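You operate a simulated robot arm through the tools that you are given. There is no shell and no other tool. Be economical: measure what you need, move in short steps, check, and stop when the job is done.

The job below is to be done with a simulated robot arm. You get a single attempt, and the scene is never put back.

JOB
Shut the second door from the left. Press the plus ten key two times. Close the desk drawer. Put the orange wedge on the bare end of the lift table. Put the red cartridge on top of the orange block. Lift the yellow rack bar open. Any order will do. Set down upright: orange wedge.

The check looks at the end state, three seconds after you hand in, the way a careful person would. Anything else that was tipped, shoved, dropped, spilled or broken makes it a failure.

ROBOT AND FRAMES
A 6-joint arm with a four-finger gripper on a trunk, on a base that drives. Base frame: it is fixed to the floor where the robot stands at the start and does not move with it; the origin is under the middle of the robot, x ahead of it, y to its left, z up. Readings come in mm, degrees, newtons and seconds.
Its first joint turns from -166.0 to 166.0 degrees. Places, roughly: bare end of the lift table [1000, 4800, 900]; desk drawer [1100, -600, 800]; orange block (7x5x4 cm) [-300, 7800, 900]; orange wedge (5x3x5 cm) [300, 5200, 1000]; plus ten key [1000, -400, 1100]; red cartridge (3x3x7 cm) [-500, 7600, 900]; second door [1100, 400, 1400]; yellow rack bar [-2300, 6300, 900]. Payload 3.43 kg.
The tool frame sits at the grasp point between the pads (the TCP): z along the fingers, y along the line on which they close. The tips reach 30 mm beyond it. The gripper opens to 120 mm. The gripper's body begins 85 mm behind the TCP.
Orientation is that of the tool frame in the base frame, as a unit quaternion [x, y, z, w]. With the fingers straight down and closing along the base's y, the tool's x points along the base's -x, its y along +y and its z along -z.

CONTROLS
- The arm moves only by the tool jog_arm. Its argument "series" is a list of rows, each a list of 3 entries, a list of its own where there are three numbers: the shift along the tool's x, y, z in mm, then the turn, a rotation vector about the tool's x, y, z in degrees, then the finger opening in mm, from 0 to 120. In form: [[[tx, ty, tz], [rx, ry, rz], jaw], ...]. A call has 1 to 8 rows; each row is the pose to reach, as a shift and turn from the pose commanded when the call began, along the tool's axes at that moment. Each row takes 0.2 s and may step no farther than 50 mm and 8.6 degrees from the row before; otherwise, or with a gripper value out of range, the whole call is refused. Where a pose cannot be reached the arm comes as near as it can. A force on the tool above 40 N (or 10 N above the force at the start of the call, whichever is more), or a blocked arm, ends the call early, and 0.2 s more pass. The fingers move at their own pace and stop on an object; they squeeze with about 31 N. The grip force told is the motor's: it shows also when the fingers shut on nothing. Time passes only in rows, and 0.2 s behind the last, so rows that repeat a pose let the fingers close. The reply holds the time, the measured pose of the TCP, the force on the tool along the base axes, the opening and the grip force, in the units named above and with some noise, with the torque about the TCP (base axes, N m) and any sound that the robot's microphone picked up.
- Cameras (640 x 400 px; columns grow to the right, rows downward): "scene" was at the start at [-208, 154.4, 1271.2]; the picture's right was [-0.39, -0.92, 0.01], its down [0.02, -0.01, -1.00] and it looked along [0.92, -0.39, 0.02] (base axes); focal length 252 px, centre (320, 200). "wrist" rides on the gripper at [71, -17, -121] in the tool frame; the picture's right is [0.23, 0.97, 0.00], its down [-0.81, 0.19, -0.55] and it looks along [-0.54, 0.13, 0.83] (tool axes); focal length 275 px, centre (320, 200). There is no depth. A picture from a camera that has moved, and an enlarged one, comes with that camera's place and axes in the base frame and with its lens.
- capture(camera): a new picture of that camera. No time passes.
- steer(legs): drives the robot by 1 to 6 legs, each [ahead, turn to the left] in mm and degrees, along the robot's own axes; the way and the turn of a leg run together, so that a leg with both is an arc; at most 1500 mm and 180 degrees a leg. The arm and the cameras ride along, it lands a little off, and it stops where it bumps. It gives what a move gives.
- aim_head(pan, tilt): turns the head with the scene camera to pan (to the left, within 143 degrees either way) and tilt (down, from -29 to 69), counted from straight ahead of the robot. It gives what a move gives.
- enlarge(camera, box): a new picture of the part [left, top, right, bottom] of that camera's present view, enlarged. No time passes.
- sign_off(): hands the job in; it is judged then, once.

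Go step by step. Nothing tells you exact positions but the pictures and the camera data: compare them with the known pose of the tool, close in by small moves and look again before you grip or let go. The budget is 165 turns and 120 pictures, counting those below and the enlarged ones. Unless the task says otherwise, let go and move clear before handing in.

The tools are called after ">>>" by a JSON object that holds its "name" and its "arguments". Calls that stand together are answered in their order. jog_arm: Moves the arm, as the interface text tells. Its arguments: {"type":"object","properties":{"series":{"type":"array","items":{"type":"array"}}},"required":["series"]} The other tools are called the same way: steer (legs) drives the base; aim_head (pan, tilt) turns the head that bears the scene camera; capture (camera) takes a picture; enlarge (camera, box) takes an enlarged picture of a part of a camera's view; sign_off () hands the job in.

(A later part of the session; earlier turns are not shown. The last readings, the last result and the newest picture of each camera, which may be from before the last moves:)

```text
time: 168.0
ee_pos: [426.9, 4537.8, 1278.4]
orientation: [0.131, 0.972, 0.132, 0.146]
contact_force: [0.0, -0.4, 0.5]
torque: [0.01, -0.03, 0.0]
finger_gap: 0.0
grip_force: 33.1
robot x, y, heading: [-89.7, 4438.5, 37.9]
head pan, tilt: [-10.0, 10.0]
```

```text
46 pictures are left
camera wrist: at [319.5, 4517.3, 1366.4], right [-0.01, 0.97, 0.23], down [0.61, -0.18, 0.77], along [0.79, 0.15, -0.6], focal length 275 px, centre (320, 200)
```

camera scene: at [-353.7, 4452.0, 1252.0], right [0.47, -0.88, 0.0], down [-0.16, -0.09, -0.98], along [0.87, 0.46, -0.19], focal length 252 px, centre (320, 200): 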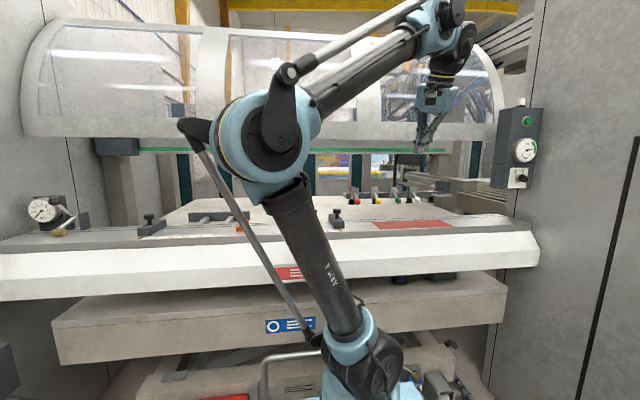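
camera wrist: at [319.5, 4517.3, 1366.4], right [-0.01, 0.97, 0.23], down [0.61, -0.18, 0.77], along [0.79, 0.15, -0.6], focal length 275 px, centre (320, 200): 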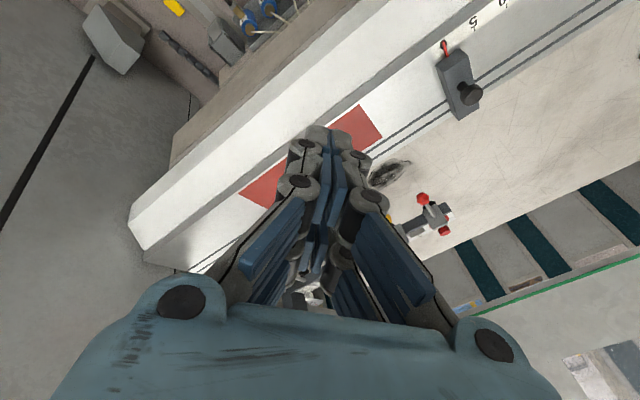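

>>> {"name": "enlarge", "arguments": {"camera": "scene", "box": [130, 140, 350, 290]}}

>>> {"name": "enlarge", "arguments": {"camera": "scene", "box": [330, 140, 550, 290]}}

```text
2.67 times, centred on (240, 215) of scene
camera zoom: at [-353.7, 4452.0, 1252.0], right [0.47, -0.88, 0.0], down [-0.16, -0.09, -0.98], along [0.87, 0.46, -0.19], focal length 673 px, centre (533, 160)
```

zoom: 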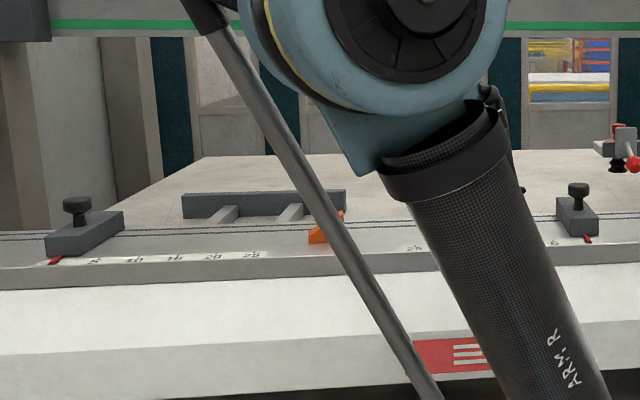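

```text
2.67 times, centred on (440, 215) of scene
camera zoom: at [-353.7, 4452.0, 1252.0], right [0.47, -0.88, 0.0], down [-0.16, -0.09, -0.98], along [0.87, 0.46, -0.19], focal length 673 px, centre (0, 160)
```

zoom: 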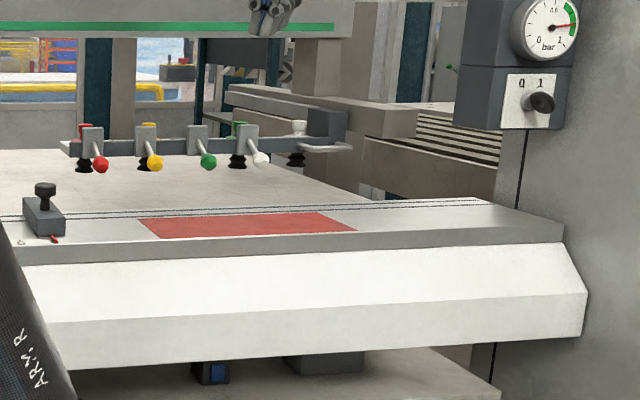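

The plate's right half (u≈−3250) centres at about (1010,4840,950), matching the given "bare end"; the dark fixture occupies the left half. I'll move forward, pitch the tool toward the machine with jaws along the ledge, and open the fingers to view the wedge.

>>> {"name": "steer", "arguments": {"legs": [[110, 0]]}}

>>> {"name": "jog_arm", "arguments": {"series": [[[0, 0, 0], [-1.9, -3.56, -7.27], 0], [[0, 0, 0], [-3.8, -7.1, -14.5], 40], [[0, 0, 0], [-5.7, -10.7, -21.8], 60], [[0, 0, 0], [-7.6, -14.2, -29.1], 80], [[0, 0, 0], [-9.5, -17.8, -36.4], 90], [[0, 0, 0], [-11.4, -21.4, -43.6], 90], [[0, 0, 0], [-13.3, -24.9, -50.9], 90]]}}

>>> {"name": "capture", "arguments": {"camera": "wrist"}}

```text
time: 169.2
ee_pos: [512.6, 4605.0, 1278.0]
orientation: [0.129, 0.972, 0.133, 0.146]
contact_force: [-0.4, 0.5, 0.1]
torque: [0.01, 0.0, -0.01]
finger_gap: 0.2
grip_force: 33.7
robot x, y, heading: [-2.8, 4509.0, 37.9]
head pan, tilt: [-10.0, 10.0]
```

```text
time: 170.8
ee_pos: [499.2, 4597.2, 1284.1]
orientation: [-0.288, 0.856, 0.136, 0.408]
contact_force: [0.4, -0.8, 0.4]
torque: [0.02, -0.02, 0.0]
finger_gap: 90.1
grip_force: 0.1
robot x, y, heading: [-5.8, 4509.7, 38.0]
head pan, tilt: [-10.0, 10.0]
```

```text
43 pictures are left
camera wrist: at [400.9, 4500.6, 1305.2], right [-0.7, 0.69, -0.18], down [-0.05, 0.2, 0.98], along [0.71, 0.7, -0.11], focal length 275 px, centre (320, 200)
```

wrist: 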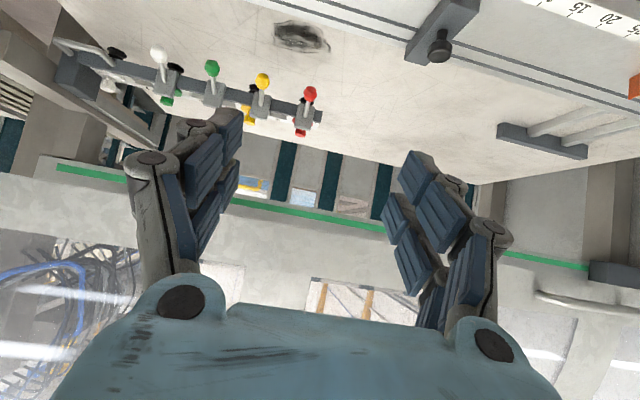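

>>> {"name": "jog_arm", "arguments": {"series": [[[0, 45, 5], [0, 0, 0], 90], [[0, 90, 10], [0, 0, 0], 90], [[10, 135, 20], [0, 0, 0], 90], [[20, 180, 30], [0, 0, 0], 90], [[35, 225, 40], [0, 0, 0], 90], [[50, 270, 50], [0, 0, 0], 90], [[60, 315, 60], [0, 0, 0], 90], [[70, 360, 70], [0, 0, 0], 90]]}}

>>> {"name": "jog_arm", "arguments": {"series": [[[10, 45, 10], [0, 0, 0], 80], [[20, 90, 20], [0, 0, 0], 80], [[30, 130, 30], [0, 0, 0], 80], [[40, 175, 35], [0, 0, 0], 80]]}}

>>> {"name": "capture", "arguments": {"camera": "wrist"}}

```text
time: 172.8
ee_pos: [418.0, 4569.3, 1188.0]
orientation: [0.266, 0.862, -0.212, 0.375]
contact_force: [-1.0, -1.2, 0.6]
torque: [0.13, 0.01, 0.15]
finger_gap: 90.2
grip_force: 0.1
out of reach, approached as far as the arm can: row 5, 6
robot x, y, heading: [-1.6, 4507.1, 38.2]
head pan, tilt: [-10.0, 10.0]
stopped in row 8: the arm was blocked; the commanded pose is now the measured one
```

```text
time: 173.8
ee_pos: [523.6, 4699.8, 1106.2]
orientation: [0.265, 0.863, -0.211, 0.375]
contact_force: [-0.5, 0.3, -0.4]
torque: [-0.01, 0.0, 0.04]
finger_gap: 80.0
grip_force: 0.0
robot x, y, heading: [-3.9, 4505.6, 38.1]
head pan, tilt: [-10.0, 10.0]
```

```text
42 pictures are left
camera wrist: at [409.1, 4776.4, 1130.5], right [0.47, 0.82, -0.34], down [0.29, 0.22, 0.93], along [0.83, -0.53, -0.14], focal length 275 px, centre (320, 200)
```

wrist: 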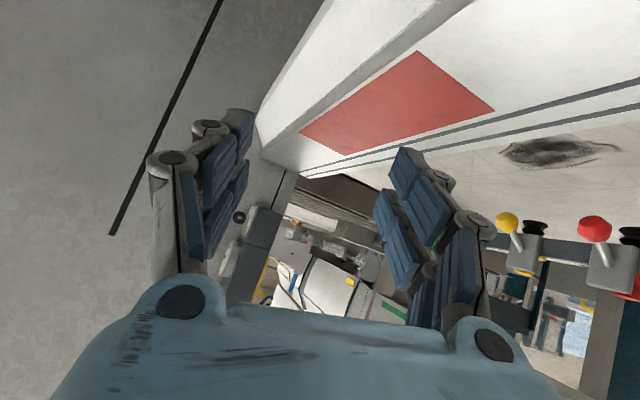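

The arm came too close to its own axis and its wrist flipped; nothing was touched. I'll back the base 350 mm and re-orient the tool with more room.

>>> {"name": "steer", "arguments": {"legs": [[-350, 0]]}}

>>> {"name": "jog_arm", "arguments": {"series": [[[-15, 16, -6], [-7.02, -0.67, -4.69], 80], [[-30, 32, -12.5], [-14.04, -1.34, -9.38], 80], [[-44, 47, -19], [-21.06, -2.0, -14.07], 80], [[-59, 63, -25], [-28.1, -2.7, -18.8], 80], [[-74, 79, -31], [-35.1, -3.4, -23.4], 80], [[-89, 95, -38], [-42.1, -4.0, -28.1], 80], [[-104, 111, -44], [-49.1, -4.7, -32.8], 80], [[-118, 126, -50], [-56.2, -5.4, -37.5], 80]]}}

>>> {"name": "capture", "arguments": {"camera": "wrist"}}

```text
time: 176.1
ee_pos: [248.6, 4482.3, 1106.2]
orientation: [0.266, 0.863, -0.212, 0.374]
contact_force: [0.3, 0.2, -0.1]
torque: [-0.02, 0.01, -0.03]
finger_gap: 80.1
grip_force: 0.2
robot x, y, heading: [-282.8, 4291.0, 38.0]
head pan, tilt: [-10.0, 10.0]
```

```text
time: 177.9
ee_pos: [355.1, 4563.7, 1216.2]
orientation: [-0.227, 0.877, 0.098, 0.412]
contact_force: [0.0, -0.3, -0.2]
torque: [-0.03, -0.02, 0.01]
finger_gap: 80.1
grip_force: 0.0
robot x, y, heading: [-281.1, 4288.0, 37.9]
head pan, tilt: [-10.0, 10.0]
```

```text
41 pictures are left
camera wrist: at [241.7, 4483.4, 1238.2], right [-0.59, 0.78, -0.19], down [-0.01, 0.23, 0.97], along [0.81, 0.58, -0.12], focal length 275 px, centre (320, 200)
```

wrist: 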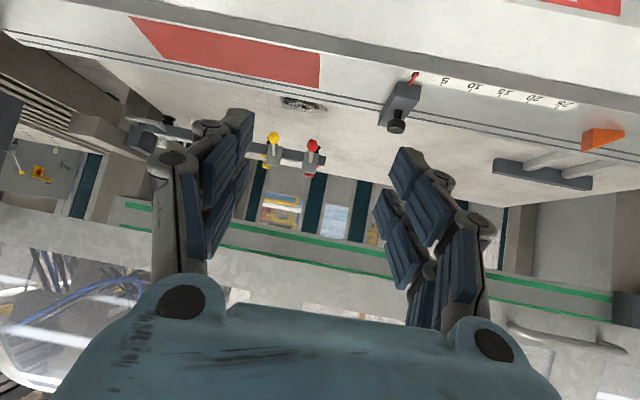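

>>> {"name": "jog_arm", "arguments": {"series": [[[2, 44, 17.5], [-0.8, 0, -0.7], 80], [[4, 88, 35], [-1.6, 0, -1.35], 80], [[6, 133, 53], [-2.4, 0, -2.0], 80], [[8, 177, 70], [-3.2, 0, -2.7], 80], [[10, 221, 88], [-4.0, 0, -3.4], 80], [[12, 265, 106], [-4.8, 0, -4.0], 80], [[14, 310, 123], [-5.6, 0, -4.7], 80], [[16, 354, 141], [-6.4, 0, -5.4], 80]]}}

>>> {"name": "capture", "arguments": {"camera": "wrist"}}

```text
time: 179.7
ee_pos: [273.3, 4919.0, 1103.5]
orientation: [-0.291, 0.858, 0.128, 0.403]
contact_force: [-0.6, 0.3, 0.6]
torque: [0.03, -0.03, 0.0]
finger_gap: 80.0
grip_force: 0.0
robot x, y, heading: [-282.4, 4287.3, 37.8]
head pan, tilt: [-10.0, 10.0]
```

```text
40 pictures are left
camera wrist: at [173.0, 4824.2, 1127.0], right [-0.7, 0.69, -0.19], down [-0.05, 0.23, 0.97], along [0.71, 0.69, -0.13], focal length 275 px, centre (320, 200)
```

wrist: 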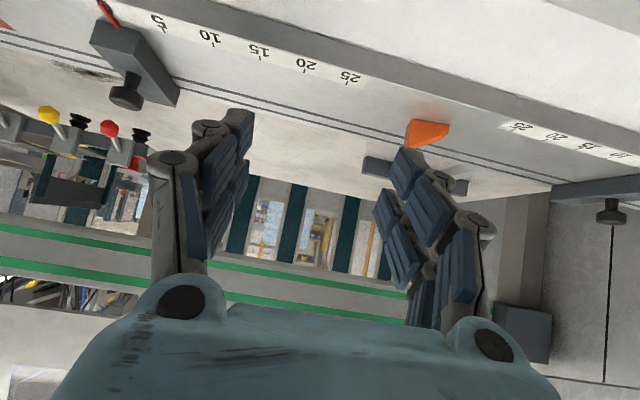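

>>> {"name": "enlarge", "arguments": {"camera": "wrist", "box": [370, 80, 490, 180]}}

```text
4.00 times, centred on (430, 130) of wrist
camera zoom: at [173.0, 4824.2, 1127.0], right [-0.7, 0.69, -0.19], down [-0.05, 0.23, 0.97], along [0.71, 0.69, -0.13], focal length 1101 px, centre (-120, 480)
```

zoom: 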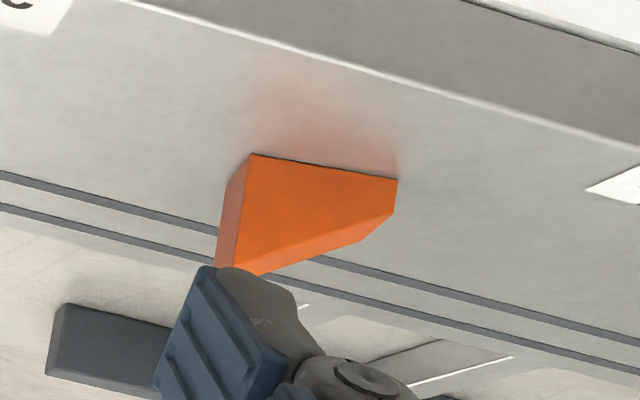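

The wedge is a trapezoid with parallel faces only across its depth, so it must be gripped front-to-back (jaws along the machine normal) from straight above. The hood is well behind (n≈4030), so a vertical tool fits. Re-orienting.

>>> {"name": "jog_arm", "arguments": {"series": [[[0, 0, 0], [0, 8.3, 0], 80], [[0, 0, 0], [0, 16.6, 0], 80], [[0, 0, 0], [0, 25, 0], 80], [[0, 0, 0], [0, 33.3, 0], 80], [[0, 0, 0], [0, 41.6, 0], 80], [[0, 0, 0], [0, 50, 0], 80]]}}

>>> {"name": "jog_arm", "arguments": {"series": [[[0, 0, 0], [0, 0, 8.5], 80], [[0, 0, 0], [0, 0, 17], 80], [[0, 0, 0], [0, 0, 25.5], 80], [[0, 0, 0], [0, 0, 34], 80], [[0, 0, 0], [0, 0, 42.5], 80], [[0, 0, 0], [0, 0, 51], 80], [[0, 0, 0], [0, 0, 59.5], 80], [[0, 0, 0], [0, 0, 68], 80]]}}

```text
time: 181.1
ee_pos: [273.8, 4917.8, 1106.0]
orientation: [-0.317, 0.948, -0.007, 0.002]
contact_force: [-0.7, -0.1, 0.4]
torque: [0.02, -0.05, 0.01]
finger_gap: 80.1
grip_force: 0.0
robot x, y, heading: [-282.4, 4292.4, 37.8]
head pan, tilt: [-10.0, 10.0]
```

```text
time: 182.9
ee_pos: [274.2, 4918.2, 1105.5]
orientation: [0.269, 0.963, -0.005, 0.006]
contact_force: [1.1, -0.6, 0.3]
torque: [-0.03, -0.02, 0.05]
finger_gap: 80.1
grip_force: 0.0
robot x, y, heading: [-283.7, 4292.2, 38.0]
head pan, tilt: [-10.0, 10.0]
```

>>> {"name": "jog_arm", "arguments": {"series": [[[13, 39, 0], [0, 0, 4.4], 80], [[27, 78, 0], [0, 0, 8.7], 80], [[40, 117, 0], [0, 0, 13], 80], [[54, 156, 10], [0, 0, 17.4], 80], [[67, 195, 20], [0, 0, 21.7], 80]]}}

>>> {"name": "capture", "arguments": {"camera": "wrist"}}

```text
time: 184.1
ee_pos: [316.4, 5120.4, 1083.5]
orientation: [0.445, 0.895, -0.003, 0.007]
contact_force: [-0.3, -1.0, 0.6]
torque: [0.07, -0.04, 0.02]
finger_gap: 80.0
grip_force: 0.0
robot x, y, heading: [-281.9, 4285.7, 38.1]
head pan, tilt: [-10.0, 10.0]
```

```text
38 pictures are left
camera wrist: at [259.8, 5169.5, 1202.3], right [0.64, 0.77, 0.0], down [0.64, -0.52, 0.57], along [0.43, -0.36, -0.82], focal length 275 px, centre (320, 200)
```

wrist: 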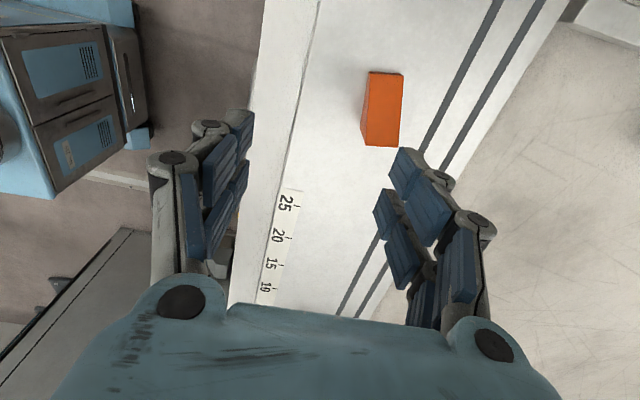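

The wedge centre is at about (339,5167), i.e. 46 mm further in than the tool. Align and drop a little.

>>> {"name": "jog_arm", "arguments": {"series": [[[8, 23, 10], [0, 0, 0], 80], [[17, 45, 25], [0, 0, 0], 80]]}}

>>> {"name": "capture", "arguments": {"camera": "wrist"}}

```text
time: 184.7
ee_pos: [341.8, 5161.4, 1056.8]
orientation: [0.444, 0.896, -0.004, 0.007]
contact_force: [0.5, -0.8, 0.6]
torque: [0.06, -0.03, -0.03]
finger_gap: 79.7
grip_force: 0.1
robot x, y, heading: [-279.0, 4290.1, 37.8]
head pan, tilt: [-10.0, 10.0]
```

```text
37 pictures are left
camera wrist: at [286.5, 5210.3, 1176.6], right [0.64, 0.77, 0.0], down [0.64, -0.52, 0.57], along [0.43, -0.36, -0.82], focal length 275 px, centre (320, 200)
```

wrist: 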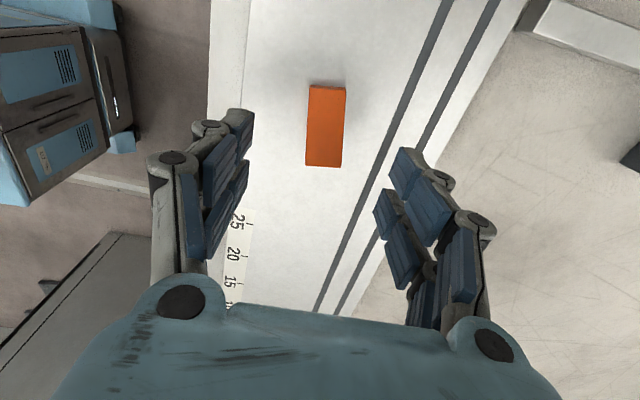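

Well centred. Descend and close.

>>> {"name": "jog_arm", "arguments": {"series": [[[0, 2, 30], [0, 0, 0], 70], [[0, 2, 55], [0, 0, 0], 60], [[0, 2, 64], [0, 0, 0], 60]]}}

>>> {"name": "capture", "arguments": {"camera": "wrist"}}

```text
time: 185.5
ee_pos: [342.0, 5161.8, 994.0]
orientation: [0.444, 0.896, -0.003, 0.008]
contact_force: [-0.2, 0.0, -1.2]
torque: [0.02, 0.01, 0.0]
finger_gap: 60.0
grip_force: 0.0
robot x, y, heading: [-284.1, 4290.7, 37.9]
head pan, tilt: [-10.0, 10.0]
```

```text
36 pictures are left
camera wrist: at [286.9, 5210.9, 1113.6], right [0.64, 0.77, 0.0], down [0.64, -0.52, 0.57], along [0.43, -0.36, -0.82], focal length 275 px, centre (320, 200)
```

wrist: 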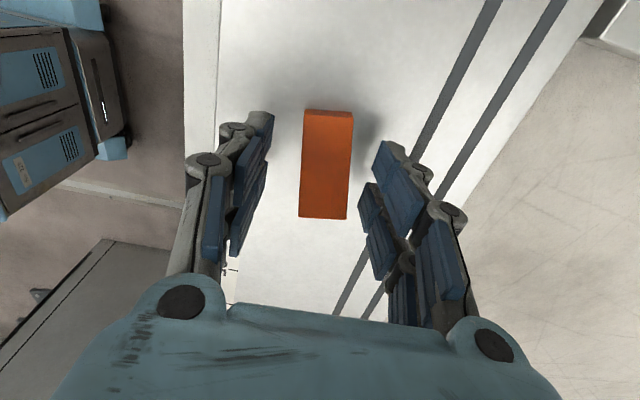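

>>> {"name": "jog_arm", "arguments": {"series": [[[0, 2, 64], [0, 0, 0], 40], [[0, 0, 0], [0, 0, 0], 24]]}}

```text
refused: row 1 steps farther than a row can; nothing moved
```

>>> {"name": "jog_arm", "arguments": {"series": [[[0, 0, 0], [0, 0, 0], 38], [[0, 0, 0], [0, 0, 0], 10], [[0, 0, 0], [0, 0, 0], 10], [[0, 0, -10], [0, 0, 0], 10], [[0, 0, -50], [0, 0, 0], 10]]}}

>>> {"name": "capture", "arguments": {"camera": "wrist"}}

```text
time: 186.7
ee_pos: [343.8, 5164.6, 1044.9]
orientation: [0.445, 0.896, -0.005, 0.007]
contact_force: [-0.8, 0.8, -2.6]
torque: [0.02, 0.0, 0.0]
finger_gap: 27.7
grip_force: 31.0
robot x, y, heading: [-279.0, 4291.1, 37.9]
head pan, tilt: [-10.0, 10.0]
```

```text
35 pictures are left
camera wrist: at [286.6, 5213.3, 1164.0], right [0.64, 0.77, 0.0], down [0.64, -0.52, 0.57], along [0.43, -0.36, -0.82], focal length 275 px, centre (320, 200)
```

wrist: 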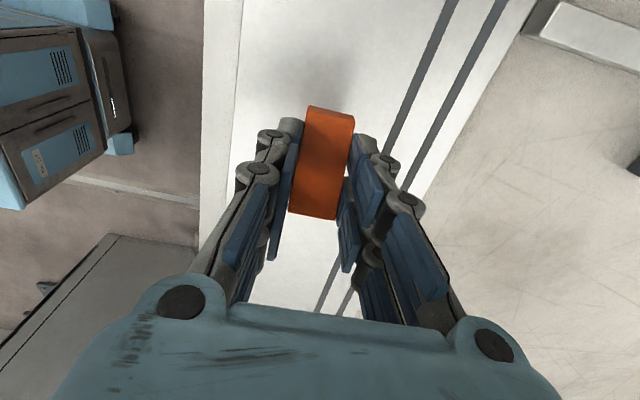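

Wedge held. Lift it higher, drive forward 250 mm, then swing toward the plate's right end for a close look.

>>> {"name": "jog_arm", "arguments": {"series": [[[0, 0, -45], [0, 0, 0], 10], [[0, 0, -85], [0, 0, 0], 10]]}}

>>> {"name": "steer", "arguments": {"legs": [[200, 0]]}}

>>> {"name": "jog_arm", "arguments": {"series": [[[-45, 0, 0], [0, 0, 0], 10], [[-90, 0, 0], [0, 0, 0], 10], [[-135, 0, 0], [0, 0, 0], 10], [[-180, 0, 0], [0, 0, 0], 10], [[-225, 0, 0], [0, 0, 0], 10], [[-270, 0, 0], [0, 0, 0], 10], [[-315, 0, 0], [0, 0, 0], 10], [[-360, 0, 0], [0, 0, 0], 10]]}}

>>> {"name": "capture", "arguments": {"camera": "wrist"}}

>>> {"name": "capture", "arguments": {"camera": "scene"}}

```text
time: 187.3
ee_pos: [342.5, 5164.5, 1131.7]
orientation: [0.445, 0.895, -0.004, 0.007]
contact_force: [-0.3, 0.1, -2.2]
torque: [-0.01, 0.02, 0.02]
finger_gap: 27.5
grip_force: 30.7
robot x, y, heading: [-280.9, 4293.3, 38.0]
head pan, tilt: [-10.0, 10.0]
```

```text
time: 188.3
ee_pos: [356.4, 5178.0, 1156.6]
orientation: [0.442, 0.897, 0.004, 0.012]
contact_force: [-0.3, 1.5, -3.8]
torque: [-0.16, 0.05, -0.01]
finger_gap: 27.5
grip_force: 31.6
robot x, y, heading: [-240.9, 4319.5, 38.0]
head pan, tilt: [-10.0, 10.0]
stopped in leg 1: the robot was blocked; the commanded pose is now the measured one
```

```text
time: 190.1
ee_pos: [577.6, 4892.3, 1163.6]
orientation: [0.443, 0.896, 0.005, 0.011]
contact_force: [0.8, 0.5, -1.8]
torque: [-0.04, 0.01, 0.0]
finger_gap: 27.7
grip_force: 30.8
robot x, y, heading: [-241.4, 4321.0, 38.0]
head pan, tilt: [-10.0, 10.0]
```

```text
34 pictures are left
camera wrist: at [518.6, 4940.1, 1282.3], right [0.63, 0.77, 0.02], down [0.63, -0.53, 0.57], along [0.45, -0.35, -0.82], focal length 275 px, centre (320, 200)
```

wrist: 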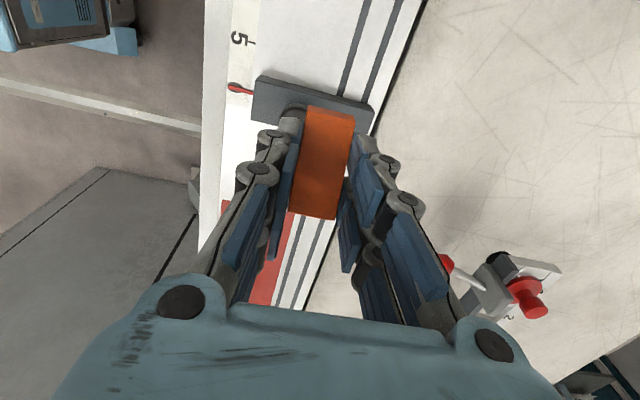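

```text
33 pictures are left
camera scene: at [-503.6, 4335.6, 1252.1], right [0.47, -0.88, 0.0], down [-0.16, -0.09, -0.98], along [0.87, 0.46, -0.19], focal length 252 px, centre (320, 200)
```

scene: 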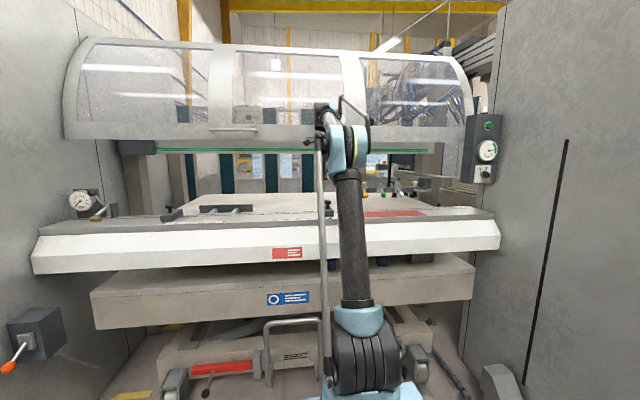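

The base stopped because the wrist touched the hood lip (its lower edge is at n≈3470, z≈1307), so a vertical tool can't go deep over the plate. I'll set the wedge back down upright on the ledge further right, then regrip it with the tool tilted 45° sideways so the wrist stays low.

>>> {"name": "jog_arm", "arguments": {"series": [[[-40, -8, 0], [0.5, 0, 0], 10], [[-85, -16, 0], [1.1, 0, 0], 10], [[-130, -25, 0], [1.1, 0, 0], 10], [[-175, -25, 0], [1.1, 0, 0], 10], [[-220, -25, 20], [1.1, 0, 0], 10], [[-255, -25, 50], [1.1, 0, 0], 10], [[-285, -25, 90], [1.1, 0, 0], 10], [[-290, -25, 120], [1.1, 0, 0], 10]]}}

>>> {"name": "capture", "arguments": {"camera": "wrist"}}

```text
time: 191.9
ee_pos: [735.8, 4646.3, 1047.6]
orientation: [0.443, 0.896, -0.003, 0.007]
contact_force: [0.2, 0.1, -2.4]
torque: [0.03, -0.04, -0.02]
finger_gap: 27.6
grip_force: 30.7
robot x, y, heading: [-240.3, 4322.5, 37.9]
head pan, tilt: [-10.0, 10.0]
```

```text
32 pictures are left
camera wrist: at [678.1, 4695.4, 1166.6], right [0.63, 0.77, 0.0], down [0.64, -0.52, 0.57], along [0.44, -0.36, -0.82], focal length 275 px, centre (320, 200)
```

wrist: 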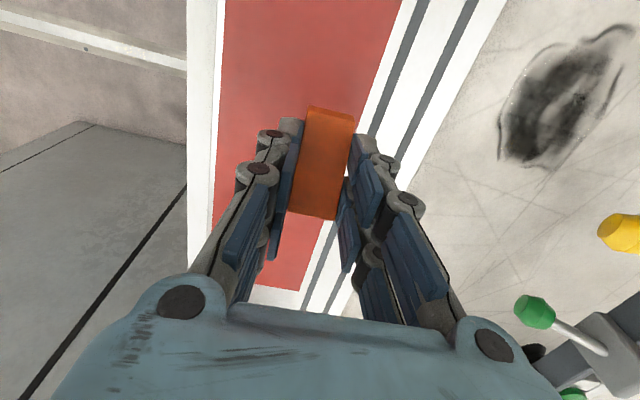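

>>> {"name": "jog_arm", "arguments": {"series": [[[0, 0, 30], [0, 0, 0], 10], [[0, 0, 46], [0, 0, 0], 10], [[0, 0, 50], [0, 0, 0], 10], [[0, 0, 53], [0, 0, 0], 10]]}}

```text
time: 192.9
ee_pos: [734.6, 4645.3, 994.6]
orientation: [0.443, 0.896, -0.003, 0.008]
contact_force: [0.5, 0.0, -0.4]
torque: [-0.07, -0.03, 0.01]
finger_gap: 27.8
grip_force: 31.4
robot x, y, heading: [-237.5, 4321.9, 38.0]
head pan, tilt: [-10.0, 10.0]
```

Wedge stands on the ledge again. Open and tilt the tool about the jaw axis.

>>> {"name": "jog_arm", "arguments": {"series": [[[0, 0, 0], [0, 0, 0], 40], [[0, 0, 0], [0, 0, 0], 60], [[0, 0, -8], [0, -7.5, 0], 60], [[0, 0, -8], [0, -15, 0], 60], [[0, 0, -8], [0, -22.5, 0], 60], [[0, 0, -8], [0, -30, 0], 60], [[0, 0, -8], [0, -37.5, 0], 60], [[0, 0, -8], [0, -45, 0], 60]]}}

>>> {"name": "capture", "arguments": {"camera": "wrist"}}

>>> {"name": "capture", "arguments": {"camera": "scene"}}

```text
time: 194.7
ee_pos: [734.4, 4645.6, 1001.9]
orientation: [0.408, 0.825, -0.172, 0.35]
contact_force: [0.5, -0.3, 0.2]
torque: [0.04, -0.04, -0.01]
finger_gap: 60.0
grip_force: 0.1
robot x, y, heading: [-242.6, 4321.3, 37.8]
head pan, tilt: [-10.0, 10.0]
```

```text
31 pictures are left
camera wrist: at [640.0, 4745.1, 1034.5], right [0.68, 0.72, -0.16], down [0.25, -0.02, 0.97], along [0.69, -0.7, -0.19], focal length 275 px, centre (320, 200)
```

wrist: 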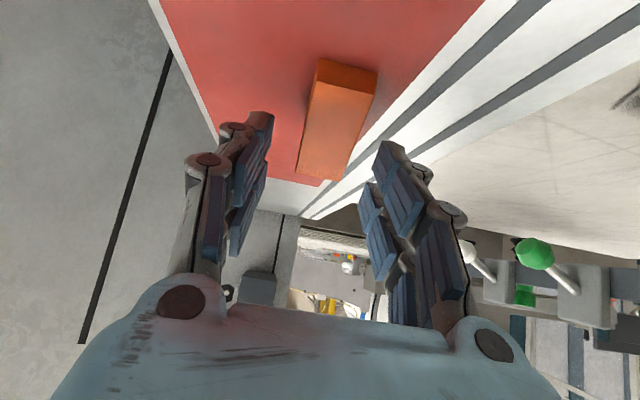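

```text
30 pictures are left
camera scene: at [-503.5, 4335.3, 1252.1], right [0.47, -0.88, 0.0], down [-0.16, -0.09, -0.98], along [0.87, 0.46, -0.19], focal length 252 px, centre (320, 200)
```

scene: 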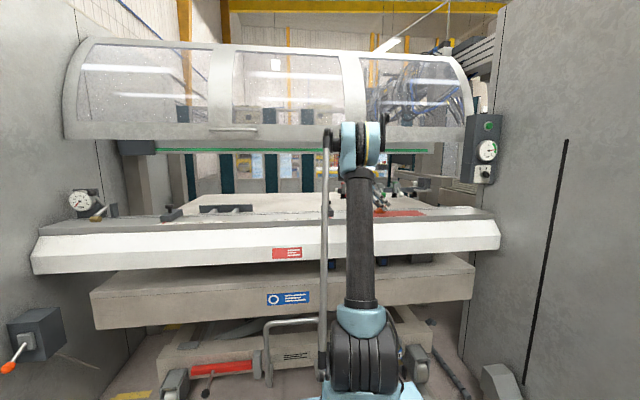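

>>> {"name": "jog_arm", "arguments": {"series": [[[0, 0, 10], [0, 0, 0], 60], [[0, 0, 10], [0, 0, 0], 38], [[0, 0, 10], [0, 0, 0], 10], [[0, 0, 10], [0, 0, 0], 10], [[-9, 0, 1], [0, 0, 0], 10], [[-14, 0, -4], [0, 0, 0], 10]]}}

>>> {"name": "capture", "arguments": {"camera": "wrist"}}

```text
time: 196.1
ee_pos: [739.4, 4640.4, 1014.5]
orientation: [0.408, 0.826, -0.172, 0.349]
contact_force: [-0.4, 0.0, -3.0]
torque: [0.0, -0.02, 0.0]
finger_gap: 27.5
grip_force: 31.1
robot x, y, heading: [-240.2, 4321.0, 37.8]
head pan, tilt: [-10.0, 10.0]
```

```text
29 pictures are left
camera wrist: at [644.1, 4739.8, 1047.6], right [0.68, 0.72, -0.16], down [0.25, -0.02, 0.97], along [0.69, -0.7, -0.19], focal length 275 px, centre (320, 200)
```

wrist: 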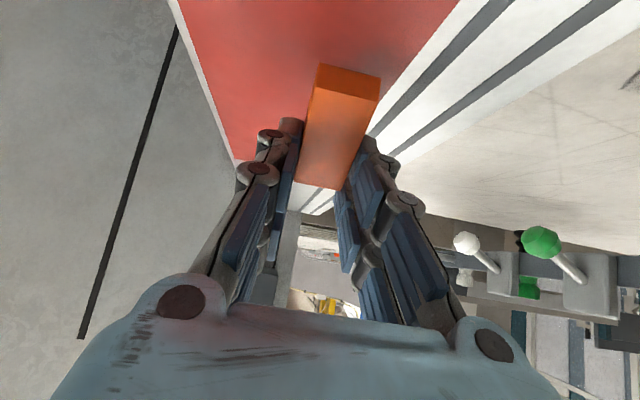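

Regripped and lifted ~20 mm. Drive forward so the wedge moves over the plate.

>>> {"name": "steer", "arguments": {"legs": [[140, 0]]}}

>>> {"name": "capture", "arguments": {"camera": "wrist"}}

>>> {"name": "capture", "arguments": {"camera": "scene"}}

```text
time: 197.5
ee_pos: [851.2, 4726.2, 1015.1]
orientation: [0.409, 0.825, -0.173, 0.35]
contact_force: [-0.4, -0.4, -1.9]
torque: [0.0, 0.02, -0.01]
finger_gap: 27.8
grip_force: 30.9
robot x, y, heading: [-126.1, 4411.3, 37.9]
head pan, tilt: [-10.0, 10.0]
```

```text
28 pictures are left
camera wrist: at [756.6, 4824.2, 1047.6], right [0.68, 0.72, -0.16], down [0.25, -0.02, 0.97], along [0.69, -0.7, -0.19], focal length 275 px, centre (320, 200)
```

wrist: 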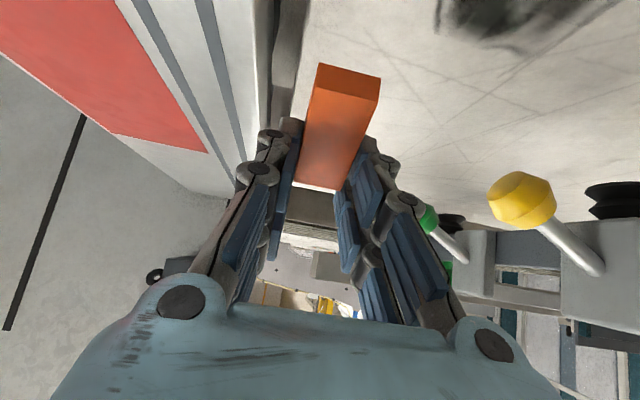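

```text
27 pictures are left
camera scene: at [-391.9, 4422.9, 1252.1], right [0.47, -0.89, 0.0], down [-0.16, -0.09, -0.98], along [0.87, 0.46, -0.19], focal length 252 px, centre (320, 200)
```

scene: 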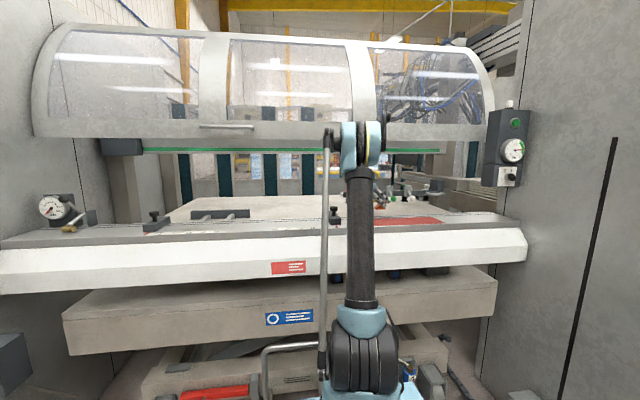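

Now I see the plate is a separate table lower than the ledge, so it is the lift table, and the wedge is just past its front edge over the bare end. Shift in a little and lower carefully.

>>> {"name": "jog_arm", "arguments": {"series": [[[7, 9, 7], [0, 0, 0], 10], [[14.5, 18, 14], [0, 0, 0], 10], [[22, 20, 21], [0, 0, 0], 10], [[29, 20, 28], [0, 0, 0], 10]]}}

>>> {"name": "capture", "arguments": {"camera": "wrist"}}

```text
time: 198.5
ee_pos: [857.6, 4729.8, 987.0]
orientation: [0.411, 0.824, -0.168, 0.352]
contact_force: [-0.1, -0.6, -1.4]
torque: [-0.01, -0.02, 0.05]
finger_gap: 27.7
grip_force: 31.0
robot x, y, heading: [-130.9, 4409.5, 37.7]
head pan, tilt: [-10.0, 10.0]
```

```text
26 pictures are left
camera wrist: at [762.1, 4828.6, 1019.2], right [0.68, 0.72, -0.15], down [0.24, -0.03, 0.97], along [0.69, -0.7, -0.19], focal length 275 px, centre (320, 200)
```

wrist: 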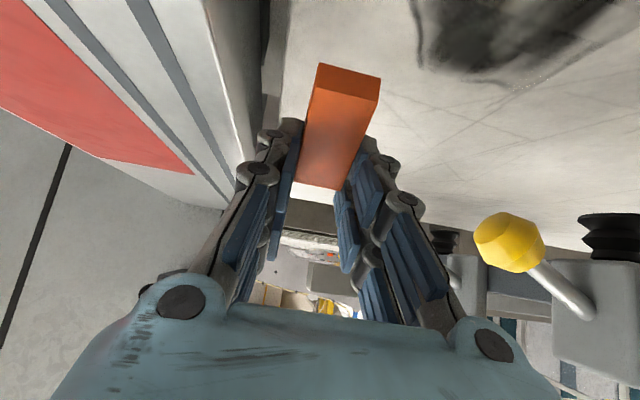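

>>> {"name": "jog_arm", "arguments": {"series": [[[5, 5, 5], [0, 0, 0], 10], [[11, 8, 10], [0, 0, 0], 10], [[16, 8, 15], [0, 0, 0], 10], [[20, 8, 19], [0, 0, 0], 10], [[23, 8, 22], [0, 0, 0], 10]]}}

>>> {"name": "capture", "arguments": {"camera": "wrist"}}

```text
time: 199.7
ee_pos: [865.1, 4734.8, 953.9]
orientation: [0.411, 0.824, -0.167, 0.353]
contact_force: [1.0, 0.4, -2.4]
torque: [-0.02, -0.03, 0.03]
finger_gap: 27.5
grip_force: 30.7
robot x, y, heading: [-128.2, 4408.1, 37.8]
head pan, tilt: [-10.0, 10.0]
```

```text
25 pictures are left
camera wrist: at [769.4, 4833.9, 986.7], right [0.68, 0.72, -0.15], down [0.24, -0.03, 0.97], along [0.69, -0.7, -0.19], focal length 275 px, centre (320, 200)
```

wrist: 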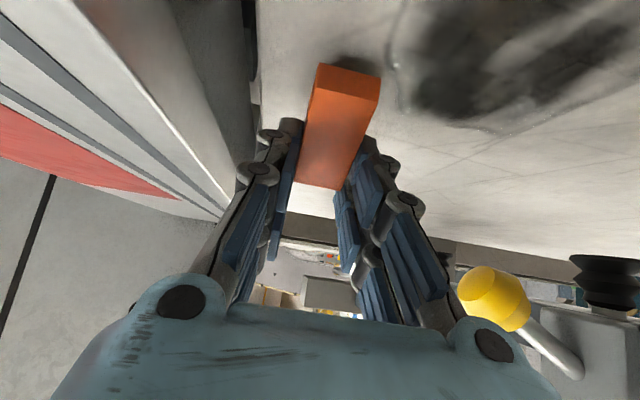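

>>> {"name": "jog_arm", "arguments": {"series": [[[3, 0, 3], [0, 0, 0], 10], [[6, 0, 6], [0, 0, 0], 10], [[8, 0, 8], [0, 0, 0], 10]]}}

```text
time: 200.5
ee_pos: [866.0, 4734.8, 945.3]
orientation: [0.411, 0.824, -0.168, 0.354]
contact_force: [7.8, 1.3, 22.9]
torque: [-0.09, -0.11, 0.07]
finger_gap: 27.6
grip_force: 30.5
robot x, y, heading: [-125.9, 4408.0, 37.8]
head pan, tilt: [-10.0, 10.0]
```

Contact with the table. Ease off slightly, open, and retract along the tool axis.

>>> {"name": "jog_arm", "arguments": {"series": [[[-1.5, 0, -1.5], [0, 0, 0], 10], [[-1.5, 0, -1.5], [0, 0, 0], 34], [[-1.5, 0, -1.5], [0, 0, 0], 44], [[-1.5, 0, -20], [0, 0, 0], 44], [[-1.5, 0, -50], [0, 0, 0], 44], [[-1.5, 0, -80], [0, 0, 0], 44]]}}

>>> {"name": "capture", "arguments": {"camera": "wrist"}}

```text
time: 201.9
ee_pos: [830.4, 4777.1, 1000.0]
orientation: [0.412, 0.824, -0.167, 0.352]
contact_force: [-0.1, -0.2, 0.3]
torque: [0.0, 0.01, -0.04]
finger_gap: 44.1
grip_force: 0.0
robot x, y, heading: [-128.0, 4405.7, 37.7]
head pan, tilt: [-10.0, 10.0]
```

```text
24 pictures are left
camera wrist: at [735.5, 4877.5, 1032.5], right [0.68, 0.72, -0.15], down [0.24, -0.03, 0.97], along [0.69, -0.7, -0.19], focal length 275 px, centre (320, 200)
```

wrist: 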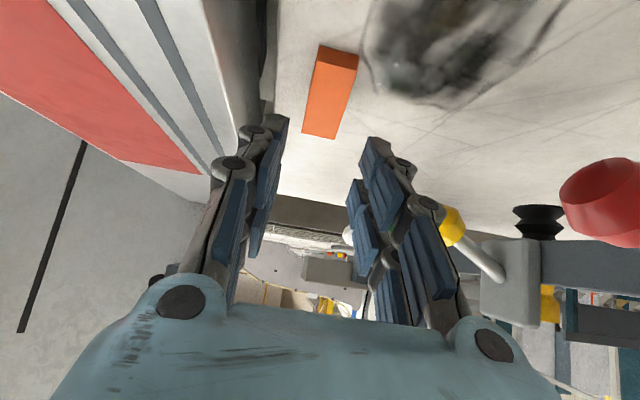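

The wedge stands upright on the lift table. Retreat further and back the robot out.

>>> {"name": "jog_arm", "arguments": {"series": [[[0, -5, -30], [0, 0, 0], 44], [[0, -10, -65], [0, 0, 0], 44]]}}

>>> {"name": "steer", "arguments": {"legs": [[-500, 0]]}}

>>> {"name": "capture", "arguments": {"camera": "wrist"}}

```text
time: 202.5
ee_pos: [793.6, 4811.1, 1047.1]
orientation: [0.411, 0.824, -0.168, 0.353]
contact_force: [0.6, 0.1, 0.0]
torque: [-0.01, 0.01, -0.03]
finger_gap: 43.8
grip_force: 0.0
robot x, y, heading: [-127.6, 4407.0, 37.6]
head pan, tilt: [-10.0, 10.0]
```

```text
time: 205.4
ee_pos: [399.0, 4505.3, 1047.1]
orientation: [0.411, 0.825, -0.167, 0.352]
contact_force: [0.2, 0.3, -0.4]
torque: [0.0, 0.01, -0.05]
finger_gap: 43.8
grip_force: 0.1
robot x, y, heading: [-524.3, 4105.6, 37.7]
head pan, tilt: [-10.0, 10.0]
```

```text
23 pictures are left
camera wrist: at [303.0, 4604.0, 1079.5], right [0.68, 0.72, -0.15], down [0.24, -0.03, 0.97], along [0.69, -0.7, -0.19], focal length 275 px, centre (320, 200)
```

wrist: 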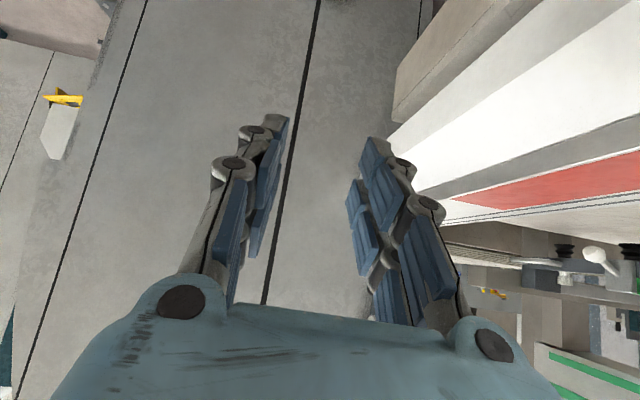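

Now retract the arm to a neutral pose and drive toward the rack with the yellow bar.

>>> {"name": "jog_arm", "arguments": {"series": [[[-18, -33, -18], [0, 7.5, 0], 44], [[-36, -67, -36], [0, 15, 0], 44], [[-54, -100, -53], [0, 22.5, 0], 44], [[-72, -133, -71], [0, 30, 0], 44], [[-90, -167, -89], [0, 37.5, 0], 44], [[-108, -200, -107], [0, 45, 0], 44]]}}

>>> {"name": "steer", "arguments": {"legs": [[0, 105], [1300, 0], [0, -50]]}}

>>> {"name": "aim_head", "arguments": {"pan": 0, "tilt": 12}}

>>> {"name": "capture", "arguments": {"camera": "scene"}}

```text
time: 206.8
ee_pos: [224.5, 4376.6, 1205.5]
orientation: [0.444, 0.896, 0.009, 0.012]
contact_force: [0.3, 0.6, 0.7]
torque: [-0.04, 0.06, 0.03]
finger_gap: 44.1
grip_force: 0.0
robot x, y, heading: [-522.8, 4103.0, 37.4]
head pan, tilt: [-10.0, 10.0]
```

```text
time: 221.1
ee_pos: [-1351.2, 5661.5, 1205.7]
orientation: [-0.011, 1.0, 0.013, 0.008]
contact_force: [-0.5, 0.5, 0.3]
torque: [0.0, 0.01, -0.02]
finger_gap: 44.2
grip_force: 0.1
robot x, y, heading: [-1576.6, 4896.3, 92.0]
head pan, tilt: [-10.0, 10.0]
```

```text
time: 221.8
ee_pos: [-1352.0, 5646.7, 1214.6]
orientation: [-0.012, 1.0, 0.018, 0.007]
contact_force: [-0.9, -0.6, -0.1]
torque: [0.0, 0.0, 0.0]
finger_gap: 43.9
grip_force: 0.1
robot x, y, heading: [-1571.4, 4898.1, 91.6]
head pan, tilt: [0.0, 12.0]
```

```text
22 pictures are left
camera scene: at [-1759.3, 4691.2, 1248.8], right [1.0, 0.03, 0.0], down [0.01, -0.22, -0.98], along [-0.03, 0.97, -0.22], focal length 252 px, centre (320, 200)
```

scene: 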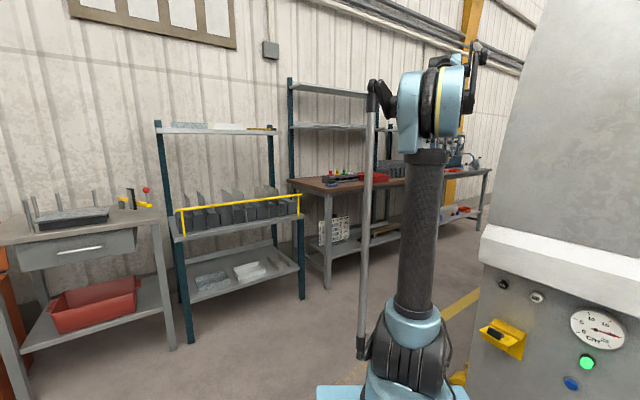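

>>> {"name": "enlarge", "arguments": {"camera": "scene", "box": [150, 100, 340, 300]}}

```text
2.00 times, centred on (245, 200) of scene
camera zoom: at [-1759.3, 4691.2, 1248.8], right [1.0, 0.03, 0.0], down [0.01, -0.22, -0.98], along [-0.03, 0.97, -0.22], focal length 505 px, centre (470, 200)
```

zoom: 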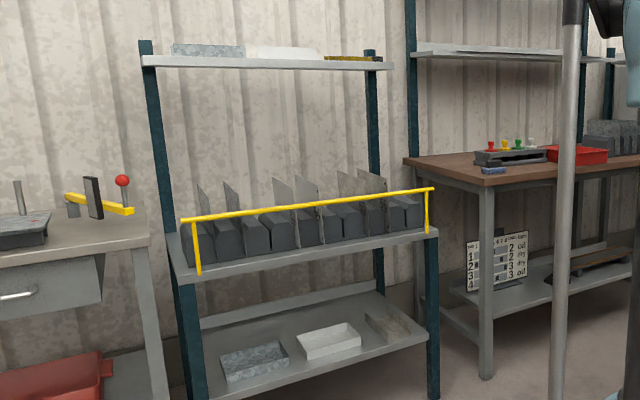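

The yellow bar is a U-shaped bail about 800 mm long at z≈885, in front of numbered bins, running at ~34°. I'll drive up square to it and examine it with the wrist camera.

>>> {"name": "steer", "arguments": {"legs": [[0, 15], [560, 0], [0, 17]]}}

>>> {"name": "aim_head", "arguments": {"pan": 5, "tilt": 20}}

>>> {"name": "capture", "arguments": {"camera": "scene"}}

```text
time: 227.1
ee_pos: [-1935.6, 6192.3, 1214.1]
orientation: [-0.283, 0.959, 0.021, 0.003]
contact_force: [0.3, -0.4, 0.5]
torque: [0.0, -0.01, 0.01]
finger_gap: 44.1
grip_force: 0.1
robot x, y, heading: [-1738.6, 5433.5, 123.1]
head pan, tilt: [0.0, 12.0]
```

```text
time: 227.8
ee_pos: [-1930.1, 6179.3, 1225.0]
orientation: [-0.282, 0.959, 0.027, 0.001]
contact_force: [1.4, 0.2, 0.3]
torque: [-0.02, -0.03, -0.01]
finger_gap: 44.3
grip_force: 0.0
robot x, y, heading: [-1737.1, 5436.3, 123.2]
head pan, tilt: [5.0, 20.0]
```

```text
20 pictures are left
camera scene: at [-1788.2, 5158.2, 1235.8], right [0.79, 0.62, 0.0], down [0.22, -0.28, -0.94], along [-0.58, 0.73, -0.35], focal length 252 px, centre (320, 200)
```

scene: 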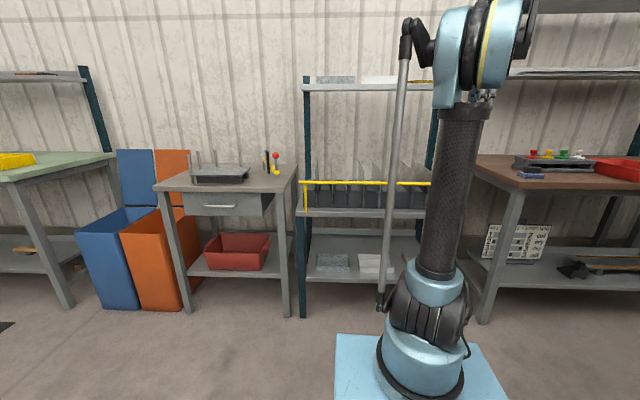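

>>> {"name": "jog_arm", "arguments": {"series": [[[24, 35, 24], [0, 0, 0], 50], [[49, 70, 47], [0, 0, 0], 60], [[73, 106, 71], [0, 0, 0], 70], [[98, 141, 94], [0, 0, 0], 80], [[122, 176, 118], [0, 0, 0], 80], [[147, 211, 141], [0, 0, 0], 80], [[171, 247, 165], [0, 0, 0], 80]]}}

>>> {"name": "capture", "arguments": {"camera": "wrist"}}

```text
time: 229.4
ee_pos: [-2207.9, 6299.6, 1069.0]
orientation: [-0.282, 0.959, 0.026, 0.0]
contact_force: [1.3, 0.0, 1.6]
torque: [0.05, 0.08, 0.03]
finger_gap: 80.2
grip_force: 0.0
robot x, y, heading: [-1733.9, 5431.2, 123.4]
head pan, tilt: [5.0, 20.0]
```

```text
19 pictures are left
camera wrist: at [-2256.1, 6242.1, 1186.7], right [-0.72, 0.69, 0.05], down [0.59, 0.57, 0.57], along [0.37, 0.44, -0.82], focal length 275 px, centre (320, 200)
```

wrist: 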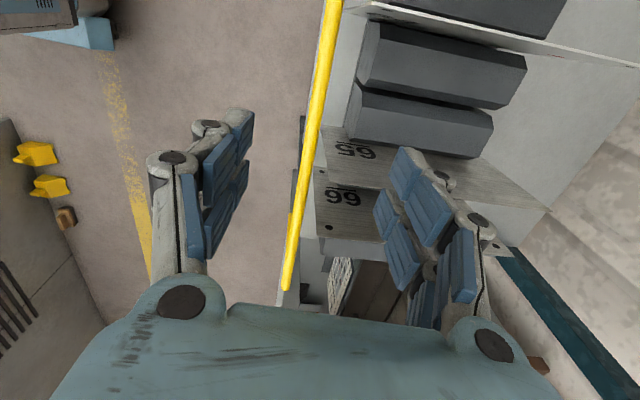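

>>> {"name": "enlarge", "arguments": {"camera": "scene", "box": [290, 160, 410, 240]}}

>>> {"name": "enlarge", "arguments": {"camera": "wrist", "box": [250, 150, 410, 310]}}

```text
5.00 times, centred on (350, 200) of scene
camera zoom: at [-1787.9, 5157.6, 1235.7], right [0.78, 0.62, 0.0], down [0.22, -0.28, -0.94], along [-0.58, 0.73, -0.35], focal length 1262 px, centre (170, 200)
```

zoom: 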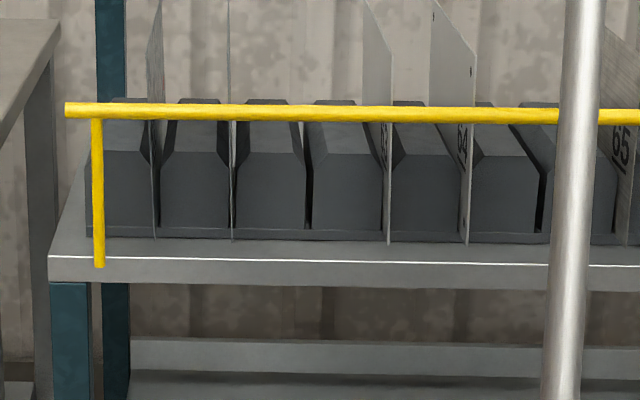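

```text
2.50 times, centred on (330, 230) of wrist
camera zoom: at [-2256.1, 6242.1, 1186.7], right [-0.72, 0.69, 0.05], down [0.59, 0.57, 0.57], along [0.37, 0.44, -0.82], focal length 688 px, centre (295, 125)
```

zoom: 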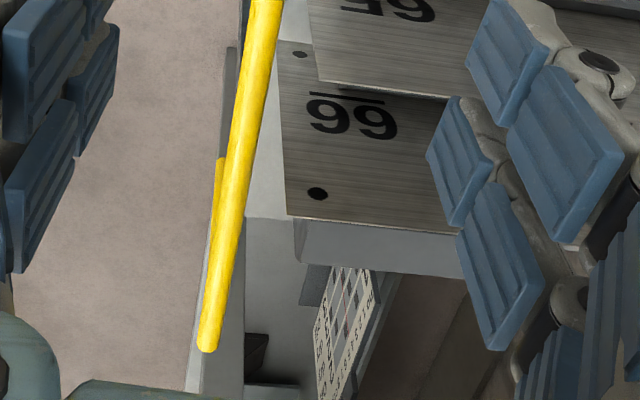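

I'll move above the bar's middle with the jaws straddling it front-to-back.

>>> {"name": "jog_arm", "arguments": {"series": [[[25, 4, 40], [0, 0, 0], 70], [[50, 7, 85], [0, 0, 0], 60], [[76, 11, 130], [0, 0, 0], 60]]}}

>>> {"name": "capture", "arguments": {"camera": "wrist"}}

```text
refused: row 2 steps farther than a row can; nothing moved
```

```text
16 pictures are left
camera wrist: at [-2256.1, 6242.1, 1186.7], right [-0.72, 0.69, 0.05], down [0.59, 0.57, 0.57], along [0.37, 0.44, -0.82], focal length 275 px, centre (320, 200)
```

wrist: 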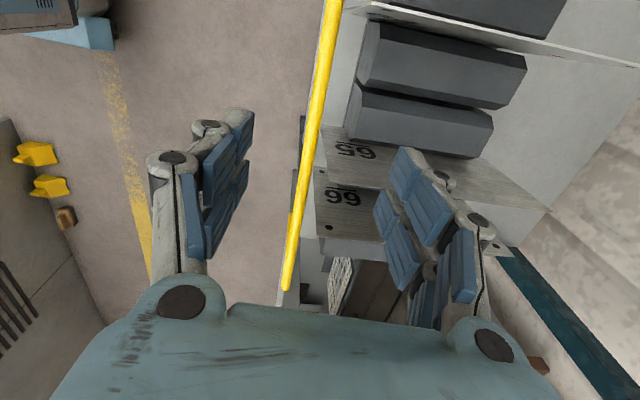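

>>> {"name": "jog_arm", "arguments": {"series": [[[20, 3, 32], [0, 0, 0], 70], [[40, 6, 64], [0, 0, 0], 60], [[60, 9, 96], [0, 0, 0], 60], [[76, 11, 130], [0, 0, 0], 60]]}}

```text
time: 230.4
ee_pos: [-2276.6, 6279.3, 937.9]
orientation: [-0.28, 0.96, 0.027, 0.001]
contact_force: [23.2, 14.7, 12.1]
torque: [0.67, -0.02, -0.88]
finger_gap: 62.8
grip_force: 2.7
robot x, y, heading: [-1734.7, 5434.2, 123.2]
head pan, tilt: [5.0, 20.0]
```

A finger is touching one of the vertical divider cards behind the bar. Move back right and up, then look.

>>> {"name": "jog_arm", "arguments": {"series": [[[-15, 0, 0], [0, 0, 0], 60], [[-22, 0, -40], [0, 0, 0], 60], [[-22, 0, -80], [0, 0, 0], 60], [[-22, 0, -120], [0, 0, 0], 60]]}}

>>> {"name": "capture", "arguments": {"camera": "wrist"}}

```text
time: 231.4
ee_pos: [-2258.8, 6282.5, 1056.8]
orientation: [-0.282, 0.959, 0.027, 0.001]
contact_force: [-0.5, 0.6, 0.1]
torque: [-0.02, -0.05, 0.0]
finger_gap: 59.9
grip_force: 0.1
robot x, y, heading: [-1734.4, 5432.9, 123.1]
head pan, tilt: [5.0, 20.0]
```

```text
15 pictures are left
camera wrist: at [-2307.0, 6223.9, 1175.6], right [-0.72, 0.69, 0.04], down [0.59, 0.57, 0.57], along [0.37, 0.44, -0.82], focal length 275 px, centre (320, 200)
```

wrist: 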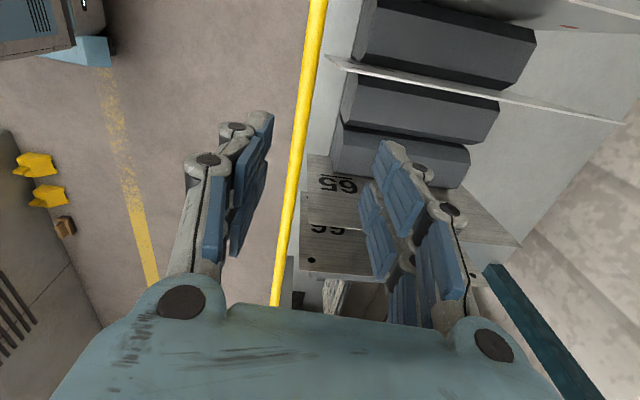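

The cards are undisturbed. I'll come down between cards 64 and 65, centred on the bar, with narrow jaws.

>>> {"name": "jog_arm", "arguments": {"series": [[[0, -12, 20], [0, 0, 0], 44], [[0, -25, 45], [0, 0, 0], 44], [[0, -25, 80], [0, 0, 0], 44], [[0, -25, 115], [0, 0, 0], 44]]}}

>>> {"name": "capture", "arguments": {"camera": "wrist"}}

```text
time: 232.4
ee_pos: [-2249.9, 6265.7, 945.4]
orientation: [-0.283, 0.959, 0.027, 0.0]
contact_force: [-0.7, 0.3, 0.2]
torque: [0.03, 0.0, 0.0]
finger_gap: 44.0
grip_force: 0.1
robot x, y, heading: [-1734.5, 5437.2, 123.0]
head pan, tilt: [5.0, 20.0]
```

```text
14 pictures are left
camera wrist: at [-2297.2, 6207.8, 1063.3], right [-0.72, 0.69, 0.05], down [0.59, 0.57, 0.57], along [0.37, 0.44, -0.82], focal length 275 px, centre (320, 200)
```

wrist: 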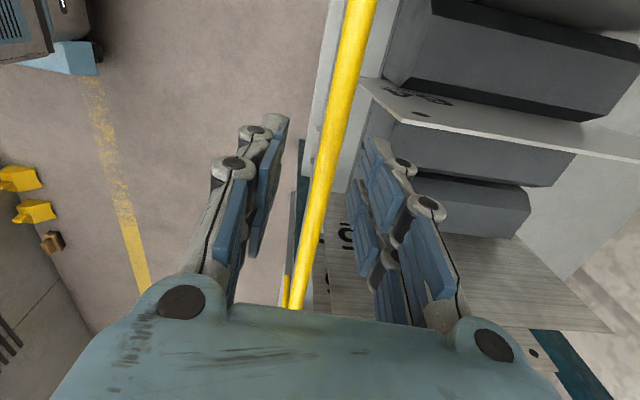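

>>> {"name": "jog_arm", "arguments": {"series": [[[0, 3, 35], [0, 0, 0], 44], [[0, 5, 62], [0, 0, 0], 44], [[0, 5, 62], [0, 0, 0], 8], [[0, 5, 62], [0, 0, 0], 8]]}}

```text
time: 233.4
ee_pos: [-2252.3, 6273.5, 882.0]
orientation: [-0.283, 0.959, 0.027, 0.0]
contact_force: [0.6, 6.5, 1.7]
torque: [0.11, -0.12, 2.2]
finger_gap: 16.0
grip_force: 44.9
robot x, y, heading: [-1736.5, 5433.7, 123.2]
head pan, tilt: [5.0, 20.0]
```

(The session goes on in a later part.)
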